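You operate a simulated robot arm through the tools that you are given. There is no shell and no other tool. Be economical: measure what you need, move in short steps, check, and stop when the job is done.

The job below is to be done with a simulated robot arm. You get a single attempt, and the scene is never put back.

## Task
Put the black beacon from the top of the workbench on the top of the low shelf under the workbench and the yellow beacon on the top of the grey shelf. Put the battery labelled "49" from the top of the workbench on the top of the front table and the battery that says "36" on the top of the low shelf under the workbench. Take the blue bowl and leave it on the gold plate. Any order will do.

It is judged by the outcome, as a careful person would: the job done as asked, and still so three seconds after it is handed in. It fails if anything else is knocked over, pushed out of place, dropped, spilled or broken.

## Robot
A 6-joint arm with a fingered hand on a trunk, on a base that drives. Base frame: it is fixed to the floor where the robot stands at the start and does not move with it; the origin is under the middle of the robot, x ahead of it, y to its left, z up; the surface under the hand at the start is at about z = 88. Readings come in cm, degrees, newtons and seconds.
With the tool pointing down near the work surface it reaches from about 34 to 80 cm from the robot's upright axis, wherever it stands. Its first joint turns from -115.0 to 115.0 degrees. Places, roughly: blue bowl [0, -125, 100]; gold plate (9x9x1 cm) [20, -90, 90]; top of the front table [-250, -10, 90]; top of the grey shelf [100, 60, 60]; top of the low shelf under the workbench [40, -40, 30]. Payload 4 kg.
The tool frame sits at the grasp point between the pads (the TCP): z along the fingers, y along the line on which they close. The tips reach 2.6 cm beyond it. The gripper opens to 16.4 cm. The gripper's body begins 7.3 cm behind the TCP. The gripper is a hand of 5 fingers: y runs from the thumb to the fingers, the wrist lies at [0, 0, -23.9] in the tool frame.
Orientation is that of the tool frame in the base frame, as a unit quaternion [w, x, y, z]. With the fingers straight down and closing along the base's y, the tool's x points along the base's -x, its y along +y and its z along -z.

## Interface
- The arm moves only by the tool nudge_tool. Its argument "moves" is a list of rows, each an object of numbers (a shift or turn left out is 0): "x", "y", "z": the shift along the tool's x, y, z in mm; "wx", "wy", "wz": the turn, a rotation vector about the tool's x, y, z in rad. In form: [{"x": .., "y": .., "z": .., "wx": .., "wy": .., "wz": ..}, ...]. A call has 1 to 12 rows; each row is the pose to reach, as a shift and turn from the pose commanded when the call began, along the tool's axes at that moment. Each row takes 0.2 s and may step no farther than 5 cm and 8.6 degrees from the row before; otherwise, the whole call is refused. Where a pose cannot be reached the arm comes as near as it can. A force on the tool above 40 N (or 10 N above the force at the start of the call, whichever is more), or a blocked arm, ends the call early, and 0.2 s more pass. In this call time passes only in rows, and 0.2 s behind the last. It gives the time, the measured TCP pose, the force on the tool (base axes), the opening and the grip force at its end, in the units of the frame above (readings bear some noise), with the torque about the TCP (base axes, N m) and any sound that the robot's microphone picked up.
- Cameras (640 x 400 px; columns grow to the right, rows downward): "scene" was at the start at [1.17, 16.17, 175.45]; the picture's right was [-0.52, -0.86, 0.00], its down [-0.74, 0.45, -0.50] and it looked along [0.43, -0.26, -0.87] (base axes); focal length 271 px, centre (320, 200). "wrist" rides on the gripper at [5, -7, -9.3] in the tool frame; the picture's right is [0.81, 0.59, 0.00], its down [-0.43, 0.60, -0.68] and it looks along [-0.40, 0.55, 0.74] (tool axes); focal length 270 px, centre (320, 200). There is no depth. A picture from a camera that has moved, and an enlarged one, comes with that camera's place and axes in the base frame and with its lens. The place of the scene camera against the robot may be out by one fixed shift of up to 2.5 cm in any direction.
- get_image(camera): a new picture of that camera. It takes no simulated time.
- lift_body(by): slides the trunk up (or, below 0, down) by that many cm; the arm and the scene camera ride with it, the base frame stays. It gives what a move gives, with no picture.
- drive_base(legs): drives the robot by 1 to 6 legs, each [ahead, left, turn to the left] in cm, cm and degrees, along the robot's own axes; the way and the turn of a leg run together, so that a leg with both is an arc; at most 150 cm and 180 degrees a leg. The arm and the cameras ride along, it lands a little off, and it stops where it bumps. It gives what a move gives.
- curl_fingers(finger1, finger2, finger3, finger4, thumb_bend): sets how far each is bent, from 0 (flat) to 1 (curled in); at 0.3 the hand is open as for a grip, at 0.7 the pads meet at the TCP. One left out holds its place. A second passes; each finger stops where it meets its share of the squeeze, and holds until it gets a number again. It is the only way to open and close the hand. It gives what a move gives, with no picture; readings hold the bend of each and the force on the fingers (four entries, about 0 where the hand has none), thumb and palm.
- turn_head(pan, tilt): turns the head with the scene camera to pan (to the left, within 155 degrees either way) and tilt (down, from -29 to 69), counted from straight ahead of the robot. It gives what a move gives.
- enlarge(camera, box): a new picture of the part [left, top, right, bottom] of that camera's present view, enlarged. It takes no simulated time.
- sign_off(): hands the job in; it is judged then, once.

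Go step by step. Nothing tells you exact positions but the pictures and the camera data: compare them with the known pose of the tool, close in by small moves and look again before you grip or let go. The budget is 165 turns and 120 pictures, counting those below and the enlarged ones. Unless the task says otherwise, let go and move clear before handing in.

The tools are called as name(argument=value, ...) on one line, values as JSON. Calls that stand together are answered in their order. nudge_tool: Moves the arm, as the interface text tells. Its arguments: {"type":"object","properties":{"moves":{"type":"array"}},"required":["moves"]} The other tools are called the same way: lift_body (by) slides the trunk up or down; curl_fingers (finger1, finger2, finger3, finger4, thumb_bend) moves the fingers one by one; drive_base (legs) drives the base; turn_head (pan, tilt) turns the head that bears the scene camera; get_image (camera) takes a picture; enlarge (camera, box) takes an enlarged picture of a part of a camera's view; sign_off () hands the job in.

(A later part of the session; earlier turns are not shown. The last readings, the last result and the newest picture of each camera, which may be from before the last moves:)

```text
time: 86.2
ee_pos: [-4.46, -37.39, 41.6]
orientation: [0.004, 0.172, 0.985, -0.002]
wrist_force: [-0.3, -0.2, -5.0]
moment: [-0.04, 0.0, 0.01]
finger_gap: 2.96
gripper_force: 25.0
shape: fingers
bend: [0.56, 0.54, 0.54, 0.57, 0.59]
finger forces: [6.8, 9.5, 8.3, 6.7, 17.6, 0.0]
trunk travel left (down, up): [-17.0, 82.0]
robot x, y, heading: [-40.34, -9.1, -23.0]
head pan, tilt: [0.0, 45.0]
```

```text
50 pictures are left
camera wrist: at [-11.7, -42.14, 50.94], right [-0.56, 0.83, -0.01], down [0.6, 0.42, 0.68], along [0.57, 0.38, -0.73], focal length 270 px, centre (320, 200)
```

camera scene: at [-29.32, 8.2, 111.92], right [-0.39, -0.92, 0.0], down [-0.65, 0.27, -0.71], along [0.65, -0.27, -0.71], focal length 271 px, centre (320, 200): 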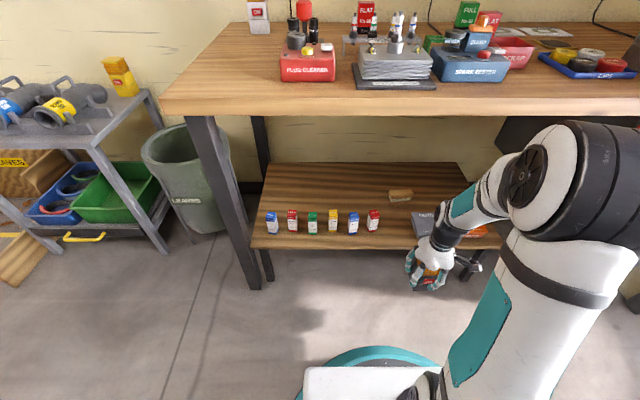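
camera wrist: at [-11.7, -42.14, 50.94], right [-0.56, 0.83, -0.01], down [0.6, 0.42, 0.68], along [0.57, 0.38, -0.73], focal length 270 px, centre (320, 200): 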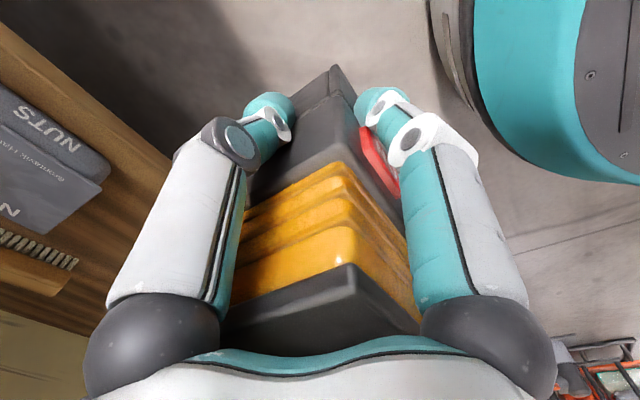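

The shelf top is at about z≈28. I reach in forward through the gap in two stages, looking in between.

nudge_tool(moves=[{"x": -35, "y": 4}, {"x": -70, "y": 8}, {"x": -105, "y": 11}, {"x": -140, "y": 11}, {"x": -175, "y": 11}, {"x": -200, "y": 11}])

get_image(camera="scene")

get_image(camera="wrist")

```text
time: 87.6
ee_pos: [14.74, -43.11, 42.01]
orientation: [0.005, 0.171, 0.985, -0.002]
wrist_force: [-0.6, -0.4, -4.8]
moment: [0.0, 0.0, 0.01]
finger_gap: 2.96
gripper_force: 24.3
shape: fingers
bend: [0.56, 0.54, 0.54, 0.57, 0.59]
finger forces: [7.0, 9.3, 8.3, 6.7, 17.4, 0.0]
trunk travel left (down, up): [-17.0, 82.0]
robot x, y, heading: [-40.33, -9.25, -22.7]
head pan, tilt: [0.0, 45.0]
```

```text
49 pictures are left
camera scene: at [-29.32, 8.2, 111.92], right [-0.39, -0.92, 0.0], down [-0.65, 0.27, -0.71], along [0.65, -0.27, -0.71], focal length 271 px, centre (320, 200)
```

scene: 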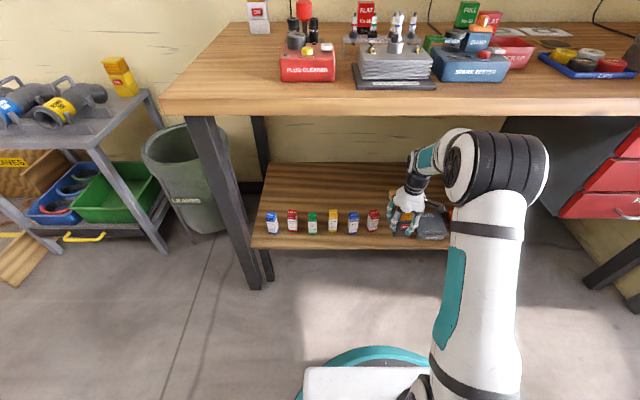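

```text
48 pictures are left
camera wrist: at [7.58, -47.87, 51.21], right [-0.56, 0.83, -0.01], down [0.6, 0.42, 0.68], along [0.57, 0.38, -0.73], focal length 270 px, centre (320, 200)
```

wrist: 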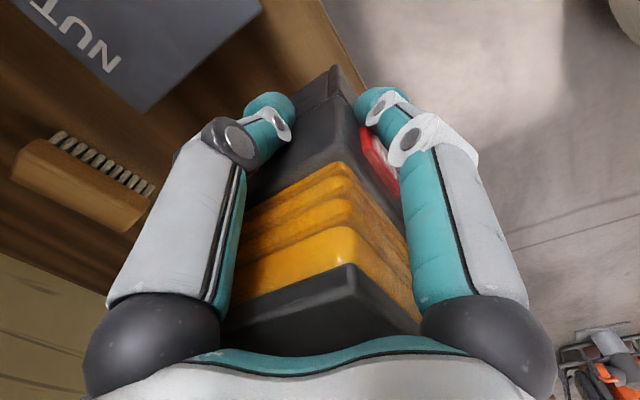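

Clear so far; continue 11.5 cm further in and check.

nudge_tool(moves=[{"x": -30}, {"x": -60}, {"x": -90}, {"x": -112}])

enlarge(camera="scene", box=[330, 100, 570, 270])

get_image(camera="wrist")

```text
time: 88.6
ee_pos: [25.24, -47.03, 41.94]
orientation: [0.004, 0.173, 0.985, -0.003]
wrist_force: [0.6, -0.8, -4.1]
moment: [0.02, -0.01, 0.02]
finger_gap: 2.95
gripper_force: 24.6
shape: fingers
bend: [0.56, 0.54, 0.54, 0.57, 0.59]
finger forces: [7.0, 9.3, 8.2, 6.6, 17.4, 0.0]
trunk travel left (down, up): [-17.0, 82.0]
robot x, y, heading: [-39.81, -8.98, -22.7]
head pan, tilt: [0.0, 45.0]
```

```text
2.35 times, centred on (450, 185) of scene
camera zoom: at [-29.3, 8.2, 111.92], right [-0.39, -0.92, 0.0], down [-0.65, 0.27, -0.71], along [0.65, -0.27, -0.71], focal length 639 px, centre (14, 235)
```

zoom: 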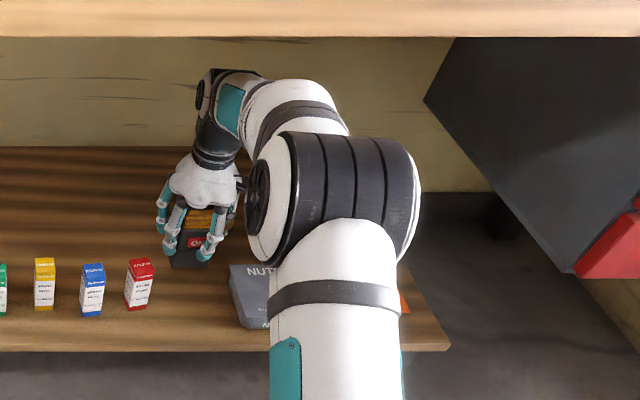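

```text
46 pictures are left
camera wrist: at [17.98, -51.79, 51.18], right [-0.56, 0.83, -0.01], down [0.6, 0.42, 0.68], along [0.57, 0.38, -0.73], focal length 270 px, centre (320, 200)
```

wrist: 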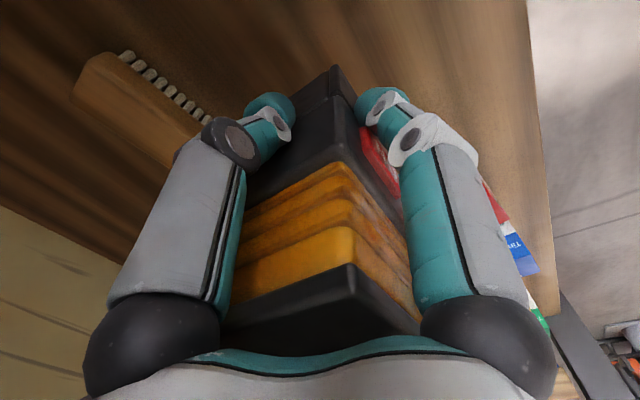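

Hand is between the boxes and the brush, free of both. Lowering to contact.

nudge_tool(moves=[{"z": 15}, {"z": 30}, {"z": 42}, {"z": 50}, {"z": 54}, {"z": 57}, {"z": 60}])

```text
time: 90.2
ee_pos: [25.45, -46.96, 36.57]
orientation: [0.008, 0.172, 0.985, -0.004]
wrist_force: [-4.9, 7.2, 25.7]
moment: [-0.28, 0.45, -0.18]
finger_gap: 2.97
gripper_force: 29.8
shape: fingers
bend: [0.56, 0.54, 0.54, 0.57, 0.59]
finger forces: [8.8, 15.0, 10.2, 7.3, 18.8, 0.0]
trunk travel left (down, up): [-17.0, 82.0]
robot x, y, heading: [-39.96, -9.26, -22.6]
head pan, tilt: [0.0, 45.0]
```

Contact: shelf top is z≈30. Relieve and release.

nudge_tool(moves=[{"z": -5}])

curl_fingers(finger1=0.38, finger2=0.37, finger3=0.37, finger4=0.4, thumb_bend=0.38)

get_image(camera="wrist")

enlarge(camera="scene", box=[330, 100, 570, 270])

```text
time: 90.6
ee_pos: [25.39, -46.95, 36.51]
orientation: [0.006, 0.171, 0.985, -0.003]
wrist_force: [1.2, 4.1, 15.6]
moment: [-0.29, 0.03, -0.06]
finger_gap: 2.94
gripper_force: 28.9
shape: fingers
bend: [0.56, 0.54, 0.54, 0.57, 0.59]
finger forces: [7.6, 13.2, 10.6, 8.3, 18.0, 0.0]
trunk travel left (down, up): [-17.0, 82.0]
robot x, y, heading: [-40.13, -9.05, -22.6]
head pan, tilt: [0.0, 45.0]
```

```text
time: 91.6
ee_pos: [25.14, -46.99, 36.23]
orientation: [0.006, 0.173, 0.985, -0.003]
wrist_force: [-1.0, 1.4, 0.1]
moment: [-0.09, 0.03, 0.01]
finger_gap: 7.18
gripper_force: 0.3
shape: fingers
bend: [0.38, 0.37, 0.37, 0.4, 0.38]
finger forces: [0.0, 0.7, 0.1, 0.0, 0.0, 0.1]
trunk travel left (down, up): [-17.0, 82.0]
robot x, y, heading: [-39.9, -8.98, -22.7]
head pan, tilt: [0.0, 45.0]
```

```text
45 pictures are left
camera wrist: at [18.07, -51.75, 45.71], right [-0.56, 0.83, -0.01], down [0.6, 0.42, 0.68], along [0.57, 0.38, -0.73], focal length 270 px, centre (320, 200)
```

wrist: 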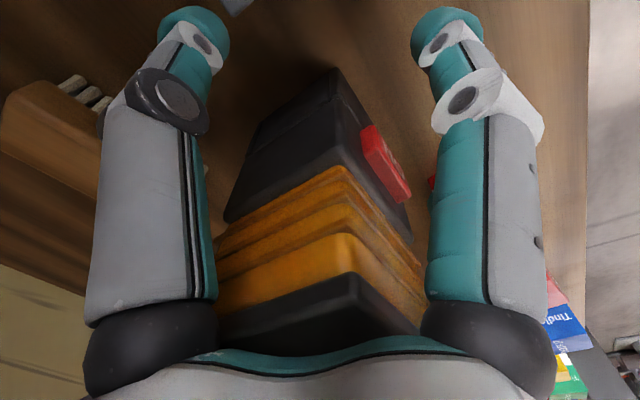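

```text
2.35 times, centred on (450, 185) of scene
camera zoom: at [-29.33, 8.22, 111.92], right [-0.39, -0.92, 0.0], down [-0.65, 0.27, -0.71], along [0.65, -0.27, -0.71], focal length 639 px, centre (14, 235)
```

zoom: 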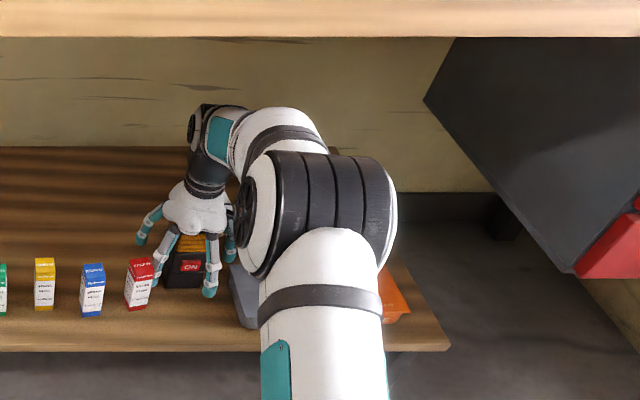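

Released and standing. I lift 5 cm, spread the fingers flatter, then lift a little more so elbow stays under the bench edge.

nudge_tool(moves=[{"y": 3, "z": -15}, {"y": 3, "z": -35}, {"y": 3, "z": -52}])

curl_fingers(finger1=0.15, finger2=0.15, finger3=0.15, finger4=0.15, thumb_bend=0.15)

nudge_tool(moves=[{"z": -10}, {"z": -20}, {"z": -30}, {"z": -38}])

get_image(camera="scene")

get_image(camera="wrist")

```text
time: 92.4
ee_pos: [25.31, -46.71, 41.58]
orientation: [0.005, 0.172, 0.985, -0.004]
wrist_force: [0.1, -0.5, -0.9]
moment: [-0.02, 0.0, -0.02]
finger_gap: 7.18
gripper_force: 0.1
shape: fingers
bend: [0.38, 0.37, 0.37, 0.4, 0.38]
finger forces: [0.1, 0.1, 0.0, 0.1, 0.0, 0.0]
trunk travel left (down, up): [-17.0, 82.0]
robot x, y, heading: [-40.17, -9.06, -22.6]
head pan, tilt: [0.0, 45.0]
```

```text
time: 93.4
ee_pos: [25.49, -46.77, 41.6]
orientation: [0.005, 0.173, 0.985, -0.003]
wrist_force: [-0.5, -0.2, 1.2]
moment: [0.02, 0.0, 0.0]
finger_gap: 11.26
gripper_force: 0.2
shape: fingers
bend: [0.15, 0.15, 0.15, 0.15, 0.15]
finger forces: [0.0, 0.0, 0.1, 0.1, 0.0, 0.0]
trunk travel left (down, up): [-17.0, 82.0]
robot x, y, heading: [-40.17, -8.95, -22.6]
head pan, tilt: [0.0, 45.0]
```

```text
time: 94.4
ee_pos: [25.37, -46.69, 45.51]
orientation: [0.005, 0.173, 0.985, -0.003]
wrist_force: [-0.3, -0.4, 0.8]
moment: [0.01, 0.03, 0.01]
finger_gap: 11.23
gripper_force: 0.1
shape: fingers
bend: [0.15, 0.15, 0.15, 0.15, 0.15]
finger forces: [0.0, 0.0, 0.0, 0.2, 0.0, 0.0]
trunk travel left (down, up): [-17.0, 82.0]
robot x, y, heading: [-39.93, -8.99, -22.8]
head pan, tilt: [0.0, 45.0]
```

```text
43 pictures are left
camera scene: at [-29.32, 8.21, 111.92], right [-0.39, -0.92, 0.0], down [-0.65, 0.27, -0.71], along [0.65, -0.27, -0.71], focal length 271 px, centre (320, 200)
```

scene: 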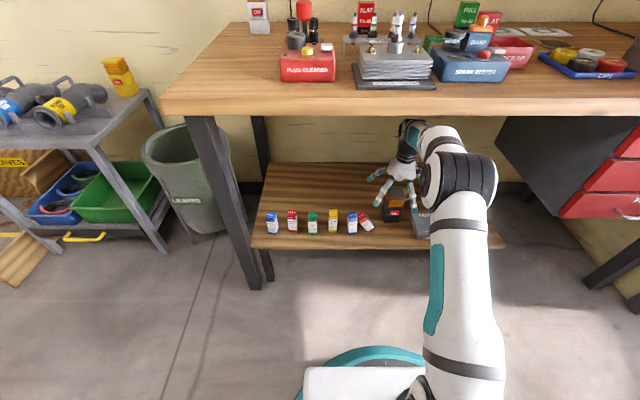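

```text
42 pictures are left
camera wrist: at [18.07, -51.41, 54.73], right [-0.56, 0.83, -0.01], down [0.6, 0.42, 0.68], along [0.57, 0.38, -0.73], focal length 270 px, centre (320, 200)
```

wrist: 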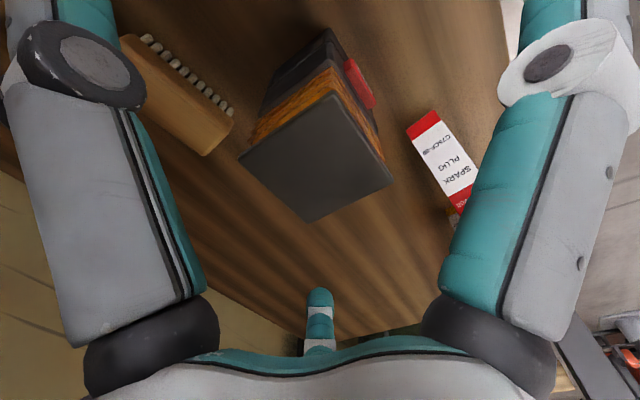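

The spreading fingers tipped the small red spark-plug box at the right end of the row. I must set that right; first a close look.

enlarge(camera="wrist", box=[360, 80, 520, 260])

enlarge(camera="scene", box=[250, 170, 450, 260])

```text
2.22 times, centred on (440, 170) of wrist
camera zoom: at [18.07, -51.41, 54.73], right [-0.56, 0.83, -0.01], down [0.6, 0.42, 0.68], along [0.57, 0.38, -0.73], focal length 601 px, centre (53, 267)
```

zoom: 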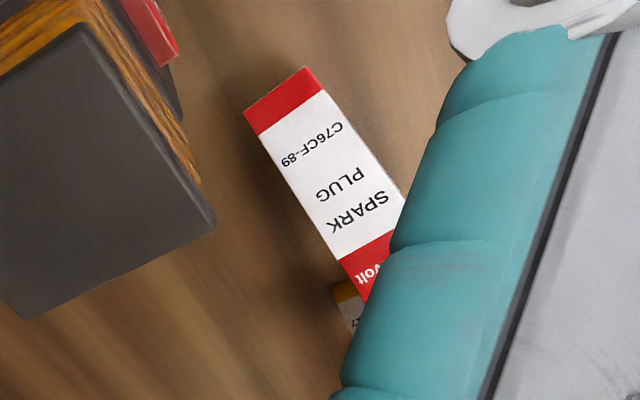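

```text
3.20 times, centred on (350, 215) of scene
camera zoom: at [-29.32, 8.21, 111.92], right [-0.39, -0.92, 0.0], down [-0.65, 0.27, -0.71], along [0.65, -0.27, -0.71], focal length 869 px, centre (224, 152)
```

zoom: 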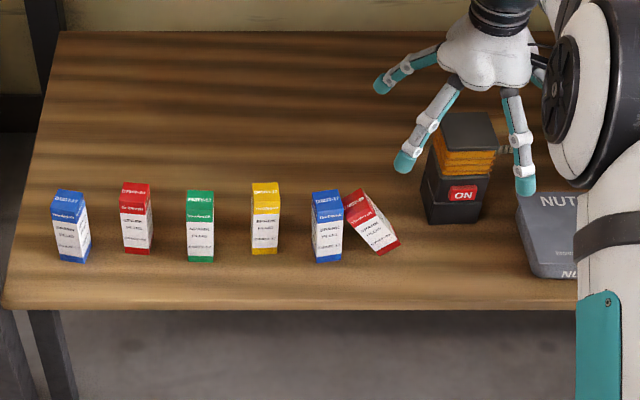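

The red box isn't flat: it leans on the blue one, which still stands. I'll lift clear, retract in front of the bench, and plan to pinch it front/back and set it upright.

nudge_tool(moves=[{"z": -12}, {"z": -24}, {"z": -32}])

curl_fingers(finger1=0.95, finger2=0.4, finger3=0.4, finger4=0.95, thumb_bend=0.4)

nudge_tool(moves=[{"x": 40}, {"x": 80}, {"x": 120}, {"x": 160}, {"x": 200}, {"x": 240}, {"x": 280}])

get_image(camera="wrist")

get_image(camera="scene")

```text
time: 95.2
ee_pos: [25.41, -46.69, 48.7]
orientation: [0.006, 0.174, 0.985, -0.003]
wrist_force: [-0.1, -0.1, -0.3]
moment: [0.02, 0.0, -0.01]
finger_gap: 11.22
gripper_force: 0.1
shape: fingers
bend: [0.15, 0.15, 0.15, 0.15, 0.15]
finger forces: [0.0, 0.1, 0.0, 0.0, 0.0, 0.1]
trunk travel left (down, up): [-17.0, 82.0]
robot x, y, heading: [-40.11, -9.17, -22.7]
head pan, tilt: [0.0, 45.0]
```

```text
time: 96.2
ee_pos: [25.34, -46.48, 48.79]
orientation: [0.006, 0.173, 0.985, -0.002]
wrist_force: [-0.8, -0.3, -0.5]
moment: [0.01, -0.02, -0.01]
finger_gap: 5.76
gripper_force: 0.1
shape: fingers
bend: [0.74, 0.4, 0.4, 0.74, 0.4]
finger forces: [0.1, 0.1, 0.0, 0.0, 0.1, 0.1]
trunk travel left (down, up): [-17.0, 82.0]
robot x, y, heading: [-39.91, -9.22, -22.7]
head pan, tilt: [0.0, 45.0]
```

```text
time: 97.8
ee_pos: [-0.9, -37.01, 48.3]
orientation: [0.005, 0.173, 0.985, -0.003]
wrist_force: [0.1, 0.7, -0.1]
moment: [-0.02, 0.03, 0.02]
finger_gap: 5.76
gripper_force: 0.0
shape: fingers
bend: [0.74, 0.4, 0.4, 0.74, 0.4]
finger forces: [0.0, 0.0, 0.1, 0.0, 0.1, 0.0]
trunk travel left (down, up): [-17.0, 82.0]
robot x, y, heading: [-39.87, -9.26, -22.9]
head pan, tilt: [0.0, 45.0]
```

```text
39 pictures are left
camera wrist: at [-8.15, -41.66, 57.55], right [-0.56, 0.83, -0.01], down [0.6, 0.42, 0.68], along [0.57, 0.37, -0.73], focal length 270 px, centre (320, 200)
```

wrist: 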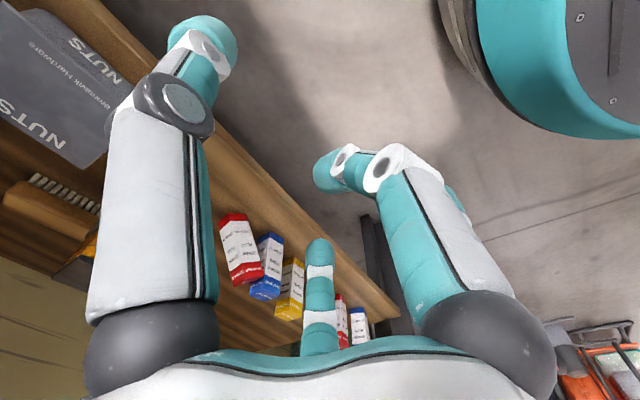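

```text
38 pictures are left
camera scene: at [-29.31, 8.21, 111.92], right [-0.39, -0.92, 0.0], down [-0.65, 0.27, -0.71], along [0.65, -0.27, -0.71], focal length 271 px, centre (320, 200)
```

scene: 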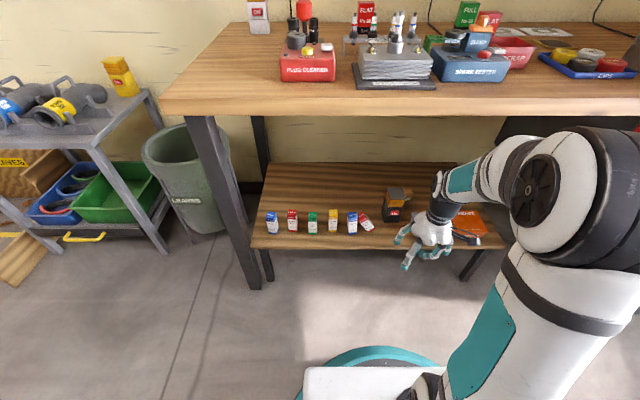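

Fingers 2/3 straddle the row of boxes, so I can pinch the red box front/back with fingers 1 and 4. I set the fingers and move above it to look.

curl_fingers(finger1=0.35, finger2=0.32, finger3=0.32, finger4=0.35, thumb_bend=0.4)

nudge_tool(moves=[{"x": -40, "y": 20}, {"x": -80, "y": 40}, {"x": -120, "y": 60}, {"x": -155, "y": 80}, {"x": -190, "y": 100}, {"x": -225, "y": 115}])

get_image(camera="wrist")

enlarge(camera="scene", box=[250, 120, 490, 260])

```text
time: 98.8
ee_pos: [-0.91, -36.93, 48.25]
orientation: [0.006, 0.173, 0.985, -0.003]
wrist_force: [0.6, 1.3, 1.0]
moment: [-0.01, 0.0, 0.03]
finger_gap: 7.36
gripper_force: 0.0
shape: fingers
bend: [0.35, 0.32, 0.32, 0.35, 0.4]
finger forces: [0.0, 0.1, 0.1, 0.0, 0.1, 0.0]
trunk travel left (down, up): [-17.0, 82.0]
robot x, y, heading: [-39.65, -9.26, -22.8]
head pan, tilt: [0.0, 45.0]
```

```text
time: 100.2
ee_pos: [24.09, -33.83, 48.59]
orientation: [0.004, 0.172, 0.985, -0.002]
wrist_force: [0.2, -0.1, -1.1]
moment: [0.0, 0.0, 0.01]
finger_gap: 7.36
gripper_force: 0.0
shape: fingers
bend: [0.35, 0.32, 0.32, 0.35, 0.4]
finger forces: [0.1, 0.0, 0.0, 0.0, 0.1, 0.0]
trunk travel left (down, up): [-17.0, 82.0]
robot x, y, heading: [-39.88, -8.98, -22.5]
head pan, tilt: [0.0, 45.0]
```

```text
37 pictures are left
camera wrist: at [16.77, -38.6, 57.87], right [-0.56, 0.83, -0.01], down [0.6, 0.42, 0.68], along [0.57, 0.38, -0.73], focal length 270 px, centre (320, 200)
```

wrist: 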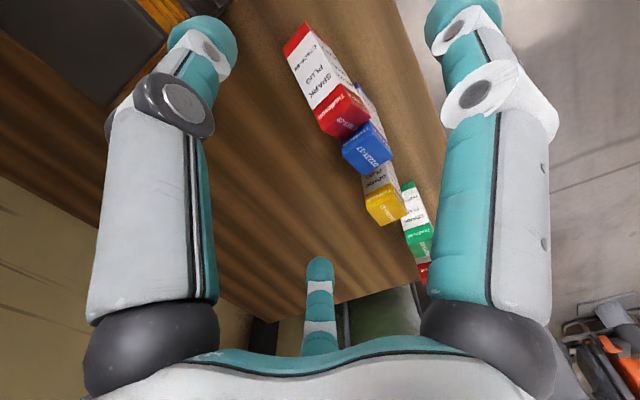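

```text
2.67 times, centred on (370, 190) of scene
camera zoom: at [-29.32, 8.22, 111.91], right [-0.39, -0.92, 0.0], down [-0.65, 0.27, -0.71], along [0.65, -0.27, -0.71], focal length 724 px, centre (187, 227)
```

zoom: 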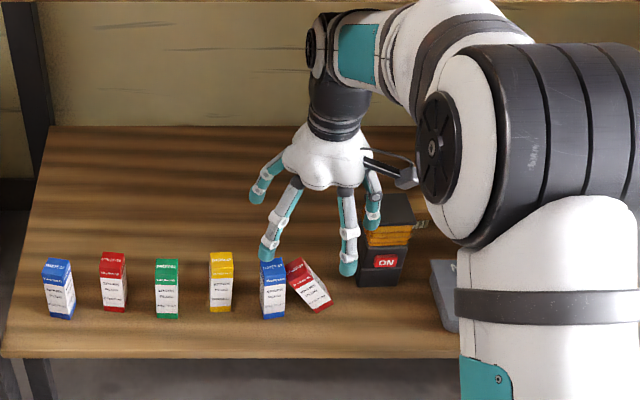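

enlarge(camera="wrist", box=[260, 0, 440, 140])

```text
2.86 times, centred on (350, 70) of wrist
camera zoom: at [16.77, -38.6, 57.87], right [-0.56, 0.83, -0.01], down [0.6, 0.42, 0.68], along [0.57, 0.38, -0.73], focal length 772 px, centre (234, 571)
```

zoom: 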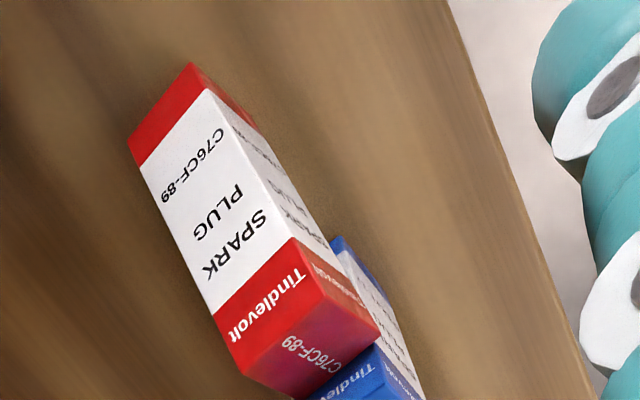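

The box leans about 35° to the left. I tilt the hand 17° with it, descend so fingers 1/4 straddle its top front/back, and check.

nudge_tool(moves=[{"x": 6, "y": 14, "z": 20, "wx": 0.14}, {"x": 6, "y": 14, "z": 50, "wx": 0.28}, {"x": 6, "y": 14, "z": 80, "wx": 0.3}, {"x": 6, "y": 14, "z": 100, "wx": 0.3}, {"x": 6, "y": 14, "z": 119, "wx": 0.3}])

get_image(camera="wrist")

enlarge(camera="scene", box=[290, 160, 430, 260])

```text
time: 101.4
ee_pos: [24.03, -32.56, 36.62]
orientation: [-0.02, 0.171, 0.974, -0.15]
wrist_force: [-0.8, 0.1, 0.1]
moment: [-0.02, -0.01, 0.02]
finger_gap: 7.33
gripper_force: 0.1
shape: fingers
bend: [0.35, 0.32, 0.32, 0.35, 0.4]
finger forces: [0.0, 0.1, 0.1, 0.1, 0.1, 0.0]
trunk travel left (down, up): [-17.0, 82.0]
robot x, y, heading: [-39.59, -9.61, -22.5]
head pan, tilt: [0.0, 45.0]
```

```text
34 pictures are left
camera wrist: at [17.82, -34.36, 47.54], right [-0.57, 0.8, -0.19], down [0.66, 0.58, 0.47], along [0.49, 0.15, -0.86], focal length 270 px, centre (320, 200)
```

wrist: 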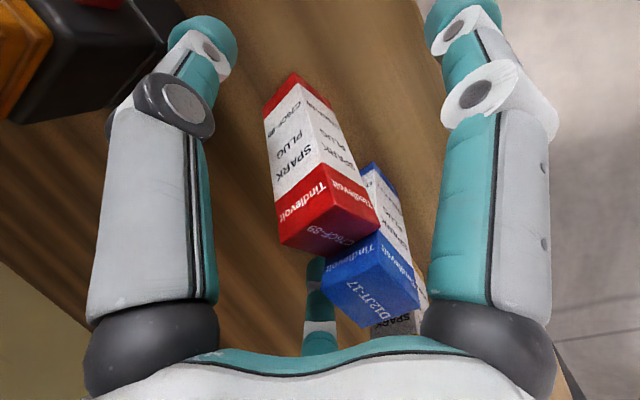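

```text
4.00 times, centred on (360, 210) of scene
camera zoom: at [-29.34, 8.23, 111.92], right [-0.39, -0.92, 0.0], down [-0.65, 0.27, -0.71], along [0.65, -0.27, -0.71], focal length 1086 px, centre (160, 160)
```

zoom: 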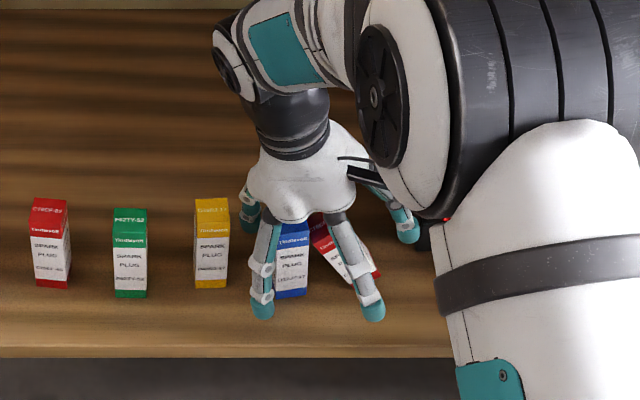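

The fingers straddle the red box correctly. Pinch gently with fingers 1 and 4.

curl_fingers(finger1=0.72, finger4=0.72)

get_image(camera="wrist")

enlarge(camera="scene", box=[290, 160, 430, 260])

```text
time: 102.4
ee_pos: [23.87, -32.5, 36.64]
orientation: [-0.021, 0.171, 0.974, -0.15]
wrist_force: [0.0, 0.0, 0.0]
moment: [0.01, -0.01, 0.01]
finger_gap: 5.49
gripper_force: 7.5
shape: fingers
bend: [0.64, 0.32, 0.32, 0.64, 0.4]
finger forces: [7.5, 0.0, 0.0, 7.5, 0.1, 0.0]
trunk travel left (down, up): [-17.0, 82.0]
robot x, y, heading: [-40.03, -9.12, -22.4]
head pan, tilt: [0.0, 45.0]
```

```text
32 pictures are left
camera wrist: at [17.81, -34.37, 47.56], right [-0.57, 0.8, -0.18], down [0.66, 0.58, 0.47], along [0.49, 0.15, -0.86], focal length 270 px, centre (320, 200)
```

wrist: 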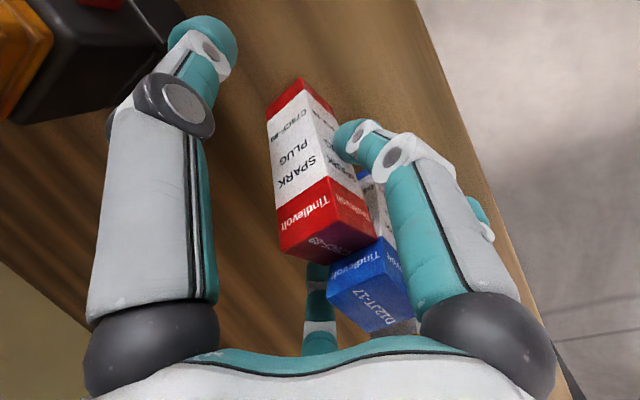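

```text
4.00 times, centred on (360, 210) of scene
camera zoom: at [-29.33, 8.22, 111.92], right [-0.39, -0.92, 0.0], down [-0.65, 0.27, -0.71], along [0.65, -0.27, -0.71], focal length 1086 px, centre (160, 160)
```

zoom: 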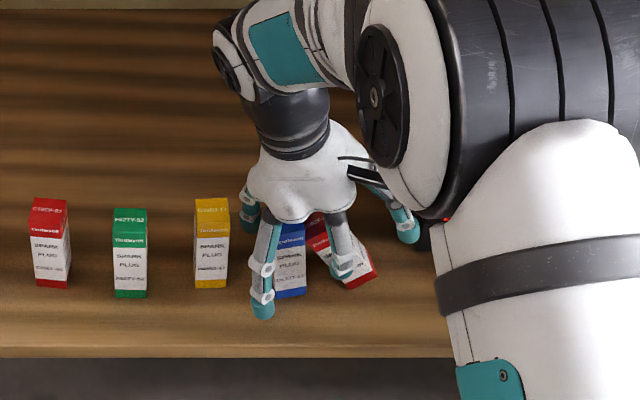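

Held at 7.5 N each. Now lift 4 cm, shift right 4.5 cm to its original place and rotate upright.

nudge_tool(moves=[{"y": -3.5, "z": -11.5}, {"y": -18.4, "z": -25.7, "wx": -0.12}, {"x": -2, "y": -30.9, "z": -32.3, "wx": -0.25}, {"x": -4, "y": -40.5, "z": -29.3, "wx": -0.38}, {"x": -5, "y": -50, "z": -26.4, "wx": -0.5}, {"x": -5, "y": -54.8, "z": -24.9, "wx": -0.61}])

get_image(camera="wrist")

enlarge(camera="scene", box=[290, 160, 430, 260])

```text
time: 103.8
ee_pos: [22.92, -36.92, 40.71]
orientation: [0.032, 0.17, 0.973, 0.151]
wrist_force: [0.2, 0.5, -1.3]
moment: [-0.01, 0.05, -0.01]
finger_gap: 5.52
gripper_force: 7.5
shape: fingers
bend: [0.64, 0.32, 0.32, 0.64, 0.4]
finger forces: [7.4, 0.0, 0.0, 7.3, 0.0, 0.0]
trunk travel left (down, up): [-17.0, 82.0]
robot x, y, heading: [-39.94, -8.83, -22.9]
head pan, tilt: [0.0, 45.0]
```

```text
30 pictures are left
camera wrist: at [14.86, -44.01, 47.41], right [-0.57, 0.8, 0.17], down [0.52, 0.2, 0.83], along [0.63, 0.56, -0.53], focal length 270 px, centre (320, 200)
```

wrist: 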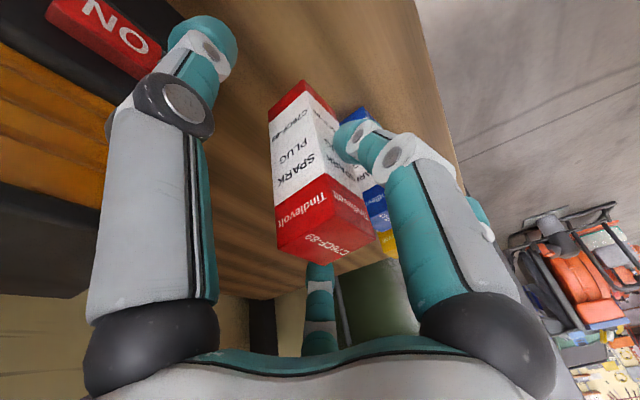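

```text
4.00 times, centred on (360, 210) of scene
camera zoom: at [-29.32, 8.24, 111.92], right [-0.39, -0.92, 0.0], down [-0.65, 0.27, -0.71], along [0.65, -0.27, -0.71], focal length 1086 px, centre (160, 160)
```

zoom: 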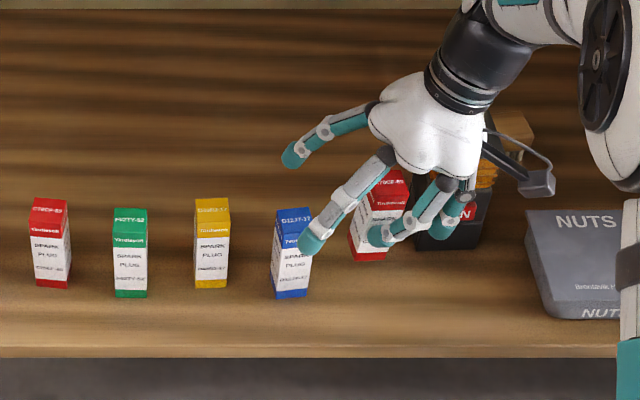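

All neighbours stand. The red box is nearly upright (about 4° over); I correct that and lower it.

nudge_tool(moves=[{"y": -3, "z": 9.5, "wx": 0.04}, {"y": -6.1, "z": 19, "wx": 0.07}, {"y": -7.3, "z": 22.8, "wx": 0.07}, {"y": -8.2, "z": 25.7, "wx": 0.07}])

enlarge(camera="scene", box=[320, 180, 420, 250])

```text
time: 104.8
ee_pos: [22.92, -36.72, 38.05]
orientation: [0.026, 0.17, 0.978, 0.115]
wrist_force: [-0.6, 0.3, -0.6]
moment: [0.0, -0.01, -0.04]
finger_gap: 5.48
gripper_force: 7.2
shape: fingers
bend: [0.64, 0.32, 0.32, 0.64, 0.4]
finger forces: [7.3, 0.0, 0.0, 7.4, 0.1, 0.0]
trunk travel left (down, up): [-17.0, 82.0]
robot x, y, heading: [-40.21, -9.02, -22.7]
head pan, tilt: [0.0, 45.0]
```

```text
5.71 times, centred on (370, 215) of scene
camera zoom: at [-29.33, 8.22, 111.92], right [-0.39, -0.92, 0.0], down [-0.65, 0.27, -0.71], along [0.65, -0.27, -0.71], focal length 1551 px, centre (34, 114)
```

zoom: 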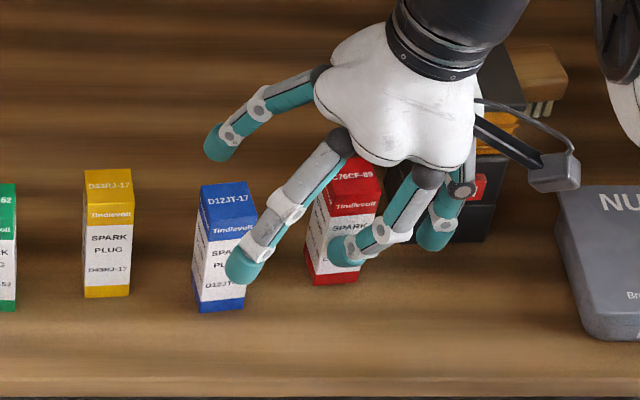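

Close. A small correction toward the robot/right and a last degree of tilt, then down to contact.

nudge_tool(moves=[{"x": 8, "y": -3.9, "z": -1, "wx": 0.05}, {"x": 8, "y": -4.9, "z": 2.9, "wx": 0.05}, {"x": 8, "y": -5.6, "z": 5.8, "wx": 0.05}, {"x": 8, "y": -6, "z": 7.7, "wx": 0.05}])

nudge_tool(moves=[{"y": -0.5, "z": 2}, {"y": -1, "z": 4}])

enlarge(camera="scene", box=[320, 180, 420, 250])

```text
time: 105.8
ee_pos: [21.92, -37.12, 37.24]
orientation: [0.022, 0.171, 0.981, 0.091]
wrist_force: [-0.5, 0.7, -0.8]
moment: [0.0, 0.01, 0.01]
finger_gap: 5.48
gripper_force: 7.3
shape: fingers
bend: [0.64, 0.32, 0.32, 0.64, 0.4]
finger forces: [7.5, 0.0, 0.0, 7.3, 0.0, 0.0]
trunk travel left (down, up): [-17.0, 82.0]
robot x, y, heading: [-39.8, -9.15, -22.5]
head pan, tilt: [0.0, 45.0]
```

```text
time: 106.4
ee_pos: [22.12, -37.16, 36.87]
orientation: [0.022, 0.172, 0.981, 0.091]
wrist_force: [0.1, -1.5, 8.7]
moment: [-0.04, 0.0, 0.02]
finger_gap: 5.58
gripper_force: 10.1
shape: fingers
bend: [0.64, 0.32, 0.32, 0.64, 0.4]
finger forces: [9.7, 0.1, 0.0, 10.0, 0.1, 0.1]
trunk travel left (down, up): [-17.0, 82.0]
robot x, y, heading: [-39.83, -9.3, -22.8]
head pan, tilt: [0.0, 45.0]
```

```text
5.71 times, centred on (370, 215) of scene
camera zoom: at [-29.39, 8.24, 111.94], right [-0.39, -0.92, 0.0], down [-0.65, 0.27, -0.71], along [0.65, -0.27, -0.71], focal length 1551 px, centre (34, 114)
```

zoom: 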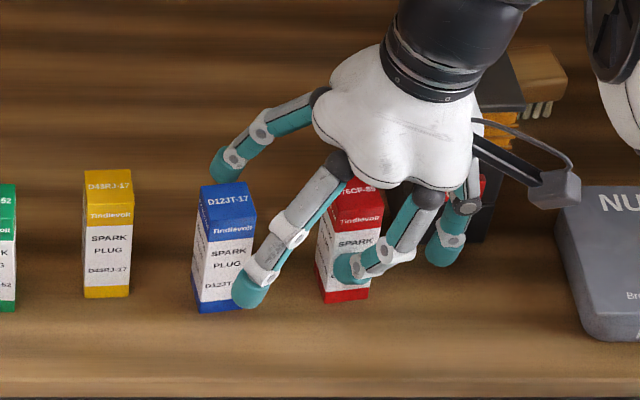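

Red box is on the shelf and upright. Release the pinch and check.

nudge_tool(moves=[{"y": 0.4, "z": -1.5}])

curl_fingers(finger1=0.42, finger4=0.42)

enlarge(camera="scene", box=[320, 180, 420, 250])

```text
time: 106.8
ee_pos: [22.05, -37.04, 36.88]
orientation: [0.022, 0.171, 0.981, 0.091]
wrist_force: [1.6, -2.6, 5.0]
moment: [-0.01, -0.05, -0.01]
finger_gap: 5.55
gripper_force: 9.5
shape: fingers
bend: [0.64, 0.32, 0.32, 0.63, 0.4]
finger forces: [8.3, 0.0, 0.0, 10.1, 0.1, 0.1]
trunk travel left (down, up): [-17.0, 82.0]
robot x, y, heading: [-40.16, -9.12, -22.8]
head pan, tilt: [0.0, 45.0]
```

```text
time: 107.8
ee_pos: [22.09, -37.05, 36.89]
orientation: [0.022, 0.172, 0.981, 0.091]
wrist_force: [-0.8, -1.4, 0.1]
moment: [0.0, 0.03, -0.02]
finger_gap: 6.46
gripper_force: 0.1
shape: fingers
bend: [0.42, 0.32, 0.32, 0.42, 0.4]
finger forces: [0.0, 0.0, 0.0, 0.0, 0.1, 0.1]
trunk travel left (down, up): [-17.0, 82.0]
robot x, y, heading: [-40.25, -9.49, -22.5]
head pan, tilt: [0.0, 45.0]
```

```text
5.71 times, centred on (370, 215) of scene
camera zoom: at [-29.33, 8.22, 111.92], right [-0.39, -0.92, 0.0], down [-0.65, 0.27, -0.71], along [0.65, -0.27, -0.71], focal length 1551 px, centre (34, 114)
```

zoom: 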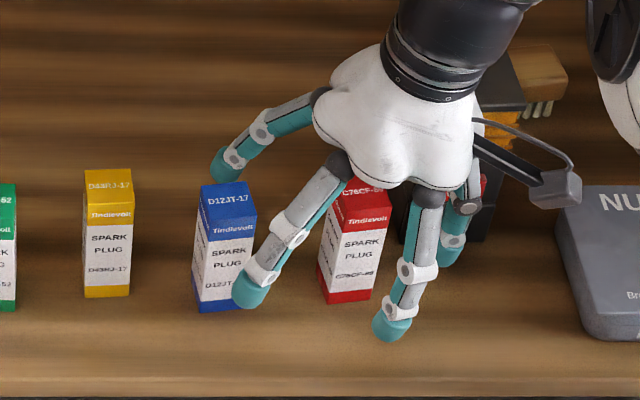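

The red box stands again in its place. Lift straight up, level the hand, then retract.

nudge_tool(moves=[{"y": 3, "z": -15}, {"y": 7.5, "z": -40}, {"y": 12.3, "z": -64}, {"y": 17, "z": -88}, {"y": 20, "z": -106, "wx": 0.1}, {"y": 21.2, "z": -110, "wx": 0.19}])

nudge_tool(moves=[{"x": 40, "y": -10}, {"x": 80, "y": -20}, {"x": 120, "y": -30}, {"x": 160, "y": -40}, {"x": 200, "y": -40}, {"x": 240, "y": -40}])

get_image(camera="scene")

```text
time: 109.2
ee_pos: [22.02, -36.92, 47.92]
orientation: [0.005, 0.172, 0.985, -0.004]
wrist_force: [0.2, -0.3, 0.3]
moment: [-0.02, 0.02, -0.03]
finger_gap: 6.44
gripper_force: 0.0
shape: fingers
bend: [0.42, 0.32, 0.32, 0.42, 0.4]
finger forces: [0.1, 0.0, 0.1, 0.1, 0.0, 0.1]
trunk travel left (down, up): [-17.0, 82.0]
robot x, y, heading: [-39.68, -9.2, -22.8]
head pan, tilt: [0.0, 45.0]
```

```text
time: 110.6
ee_pos: [-2.04, -32.43, 47.88]
orientation: [0.005, 0.172, 0.985, -0.002]
wrist_force: [-0.9, -0.2, -0.3]
moment: [0.03, 0.03, -0.01]
finger_gap: 6.46
gripper_force: 0.0
shape: fingers
bend: [0.42, 0.32, 0.32, 0.42, 0.4]
finger forces: [0.1, 0.1, 0.0, 0.1, 0.0, 0.0]
trunk travel left (down, up): [-17.0, 82.0]
robot x, y, heading: [-40.17, -9.11, -22.4]
head pan, tilt: [0.0, 45.0]
```

```text
25 pictures are left
camera scene: at [-29.31, 8.21, 111.92], right [-0.39, -0.92, 0.0], down [-0.65, 0.27, -0.71], along [0.65, -0.27, -0.71], focal length 271 px, centre (320, 200)
```

scene: 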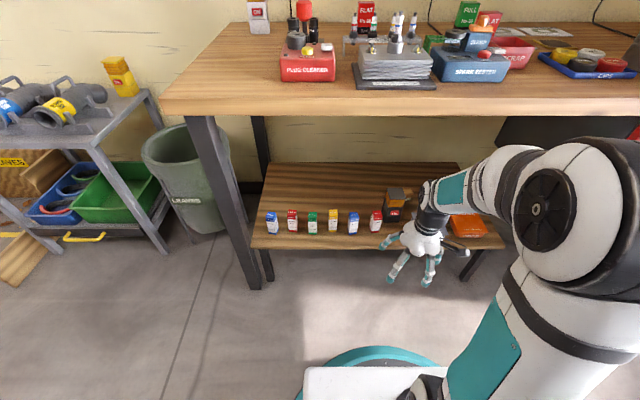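

Everything on the low shelf stands properly. Next is battery 36: back off slightly, raise the trunk, and drive to it.

drive_base(legs=[[-5, 0, 0]])

lift_body(by=39)

lift_body(by=35)

drive_base(legs=[[33, 0, 0], [0, -27, 0]])

nudge_tool(moves=[{"x": -40}, {"x": -80}, {"x": -120}, {"x": -160}, {"x": -200}, {"x": -240}])

get_image(camera="wrist")

```text
time: 111.5
ee_pos: [-6.75, -30.7, 47.87]
orientation: [0.006, 0.172, 0.985, -0.002]
wrist_force: [-0.9, -0.5, 0.4]
moment: [-0.01, -0.02, -0.03]
finger_gap: 6.48
gripper_force: 0.0
shape: fingers
bend: [0.42, 0.32, 0.32, 0.42, 0.4]
finger forces: [0.0, 0.0, 0.0, 0.0, 0.1, 0.0]
trunk travel left (down, up): [-17.0, 82.0]
robot x, y, heading: [-44.88, -7.22, -22.6]
head pan, tilt: [0.0, 45.0]
```

```text
time: 115.3
ee_pos: [-6.73, -30.81, 86.93]
orientation: [0.006, 0.173, 0.985, -0.003]
wrist_force: [0.5, 0.2, -0.7]
moment: [-0.01, 0.01, 0.0]
finger_gap: 6.47
gripper_force: 0.1
shape: fingers
bend: [0.42, 0.32, 0.32, 0.42, 0.4]
finger forces: [0.0, 0.0, 0.0, 0.1, 0.0, 0.0]
trunk travel left (down, up): [-56.0, 43.0]
robot x, y, heading: [-44.69, -7.15, -22.6]
head pan, tilt: [0.0, 45.0]
```

```text
time: 118.7
ee_pos: [-6.83, -30.64, 121.82]
orientation: [0.006, 0.173, 0.985, -0.003]
wrist_force: [-0.3, 0.5, 1.0]
moment: [0.01, 0.02, -0.03]
finger_gap: 6.46
gripper_force: 0.1
shape: fingers
bend: [0.42, 0.32, 0.32, 0.42, 0.4]
finger forces: [0.1, 0.0, 0.0, 0.0, 0.0, 0.1]
trunk travel left (down, up): [-91.0, 8.0]
robot x, y, heading: [-44.6, -7.09, -22.7]
head pan, tilt: [0.0, 45.0]
```

```text
time: 122.4
ee_pos: [13.63, -68.14, 121.81]
orientation: [0.005, 0.169, 0.986, -0.003]
wrist_force: [-0.9, 0.0, 0.5]
moment: [0.04, 0.04, 0.02]
finger_gap: 6.47
gripper_force: 0.1
shape: fingers
bend: [0.42, 0.32, 0.32, 0.42, 0.4]
finger forces: [0.0, 0.1, 0.0, 0.0, 0.0, 0.0]
trunk travel left (down, up): [-91.0, 8.0]
robot x, y, heading: [-24.26, -44.9, -22.3]
head pan, tilt: [0.0, 45.0]
```

```text
time: 123.8
ee_pos: [36.49, -76.16, 122.09]
orientation: [0.005, 0.169, 0.986, -0.003]
wrist_force: [-0.3, 0.2, 0.9]
moment: [-0.02, 0.05, 0.01]
finger_gap: 6.47
gripper_force: 0.1
shape: fingers
bend: [0.42, 0.32, 0.32, 0.42, 0.4]
finger forces: [0.1, 0.1, 0.1, 0.0, 0.1, 0.1]
trunk travel left (down, up): [-91.0, 8.0]
robot x, y, heading: [-24.1, -44.29, -22.5]
head pan, tilt: [0.0, 45.0]
```

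```text
24 pictures are left
camera wrist: at [29.33, -80.83, 131.3], right [-0.57, 0.82, -0.01], down [0.6, 0.42, 0.68], along [0.56, 0.38, -0.73], focal length 270 px, centre (320, 200)
```

wrist: 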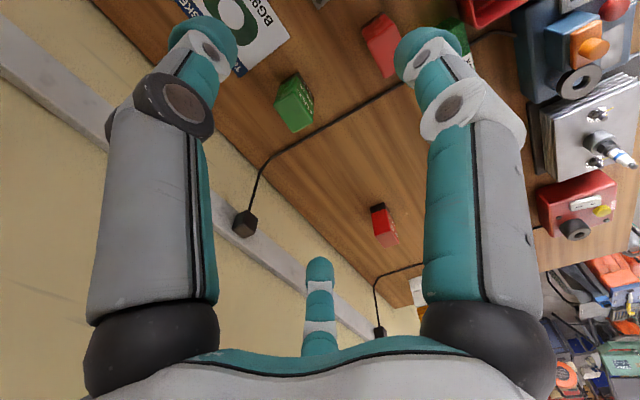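

Battery 36 is about 7 cm further and 3.5 cm left. Move above it, come down some, and look closely.

nudge_tool(moves=[{"x": -38, "y": 18}, {"x": -74, "y": 36}, {"x": -74, "y": 36, "z": 45}, {"x": -74, "y": 36, "z": 90}, {"x": -74, "y": 36, "z": 120}])

enlarge(camera="wrist", box=[200, 0, 440, 180])

```text
time: 125.0
ee_pos: [44.61, -75.18, 110.06]
orientation: [0.005, 0.169, 0.986, -0.003]
wrist_force: [-0.1, -0.5, 0.1]
moment: [0.0, 0.02, -0.02]
finger_gap: 6.46
gripper_force: 0.2
shape: fingers
bend: [0.42, 0.32, 0.32, 0.42, 0.4]
finger forces: [0.1, 0.0, 0.0, 0.1, 0.0, 0.0]
trunk travel left (down, up): [-91.0, 8.0]
robot x, y, heading: [-24.39, -44.93, -22.3]
head pan, tilt: [0.0, 45.0]
```

```text
2.22 times, centred on (320, 90) of wrist
camera zoom: at [37.38, -80.0, 119.27], right [-0.57, 0.82, -0.01], down [0.6, 0.42, 0.68], along [0.57, 0.38, -0.73], focal length 601 px, centre (320, 444)
```

zoom: 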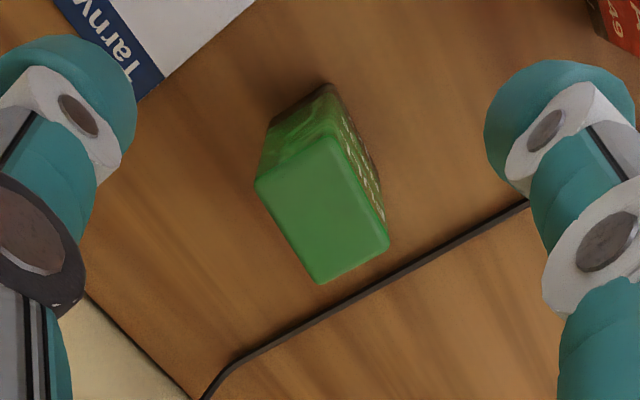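

Battery is 3.2 × 4.6 cm, offset under 1 cm, ~5° yaw. Align, descend and grip.

curl_fingers(finger1=0.36, finger2=0.36, finger3=0.36, finger4=0.36, thumb_bend=0.36)

nudge_tool(moves=[{"x": -4, "y": 6, "z": 30, "wz": 0.085}, {"x": -4, "y": 6, "z": 65, "wz": 0.085}, {"x": -4, "y": 6, "z": 95, "wz": 0.085}, {"x": -4, "y": 6, "z": 120, "wz": 0.085}, {"x": -4, "y": 6, "z": 140, "wz": 0.085}, {"x": -4, "y": 6, "z": 158, "wz": 0.085}, {"x": -4, "y": 6, "z": 169, "wz": 0.085}])

curl_fingers(finger1=0.72, finger2=0.72, finger3=0.72, finger4=0.72, thumb_bend=0.72)

nudge_tool(moves=[{"z": -30}, {"z": -70}, {"z": -110}, {"z": -150}, {"z": -200}])

get_image(camera="wrist")

```text
time: 126.0
ee_pos: [44.64, -75.16, 110.12]
orientation: [0.006, 0.169, 0.986, -0.003]
wrist_force: [-0.2, 0.1, 0.5]
moment: [0.0, -0.03, 0.03]
finger_gap: 7.64
gripper_force: 0.0
shape: fingers
bend: [0.36, 0.36, 0.36, 0.36, 0.36]
finger forces: [0.1, 0.0, 0.0, 0.0, 0.0, 0.0]
trunk travel left (down, up): [-91.0, 8.0]
robot x, y, heading: [-24.23, -44.89, -22.5]
head pan, tilt: [0.0, 45.0]
```

```text
time: 127.6
ee_pos: [45.27, -75.05, 93.31]
orientation: [0.006, 0.211, 0.977, -0.002]
wrist_force: [0.0, 0.2, 0.1]
moment: [0.04, 0.0, 0.0]
finger_gap: 7.66
gripper_force: 0.0
shape: fingers
bend: [0.36, 0.36, 0.36, 0.36, 0.36]
finger forces: [0.1, 0.1, 0.0, 0.1, 0.0, 0.1]
trunk travel left (down, up): [-91.0, 8.0]
robot x, y, heading: [-24.37, -44.54, -22.6]
head pan, tilt: [0.0, 45.0]
```

```text
time: 128.6
ee_pos: [45.25, -75.06, 93.37]
orientation: [0.005, 0.211, 0.977, -0.001]
wrist_force: [1.3, -1.2, -0.3]
moment: [0.06, 0.0, 0.0]
finger_gap: 1.83
gripper_force: 22.8
shape: fingers
bend: [0.62, 0.55, 0.59, 0.64, 0.63]
finger forces: [7.6, 10.1, 4.7, 7.3, 15.1, 0.0]
trunk travel left (down, up): [-91.0, 8.0]
robot x, y, heading: [-24.0, -44.52, -22.5]
head pan, tilt: [0.0, 45.0]
```

```text
time: 129.8
ee_pos: [45.32, -75.05, 113.48]
orientation: [0.005, 0.211, 0.977, -0.002]
wrist_force: [0.1, 0.2, -4.0]
moment: [-0.04, -0.04, 0.0]
finger_gap: 1.84
gripper_force: 21.9
shape: fingers
bend: [0.62, 0.55, 0.59, 0.64, 0.63]
finger forces: [7.6, 9.9, 4.4, 7.3, 14.6, 0.0]
trunk travel left (down, up): [-91.0, 8.0]
robot x, y, heading: [-24.25, -44.73, -22.3]
head pan, tilt: [0.0, 45.0]
```

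```text
22 pictures are left
camera wrist: at [37.68, -79.19, 122.68], right [-0.49, 0.87, -0.01], down [0.63, 0.37, 0.68], along [0.6, 0.33, -0.73], focal length 270 px, centre (320, 200)
```

wrist: 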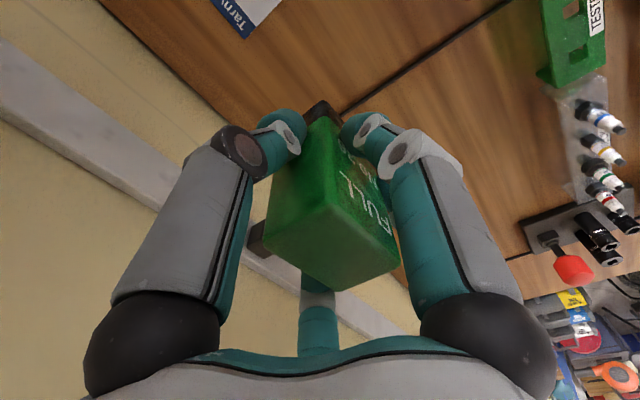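

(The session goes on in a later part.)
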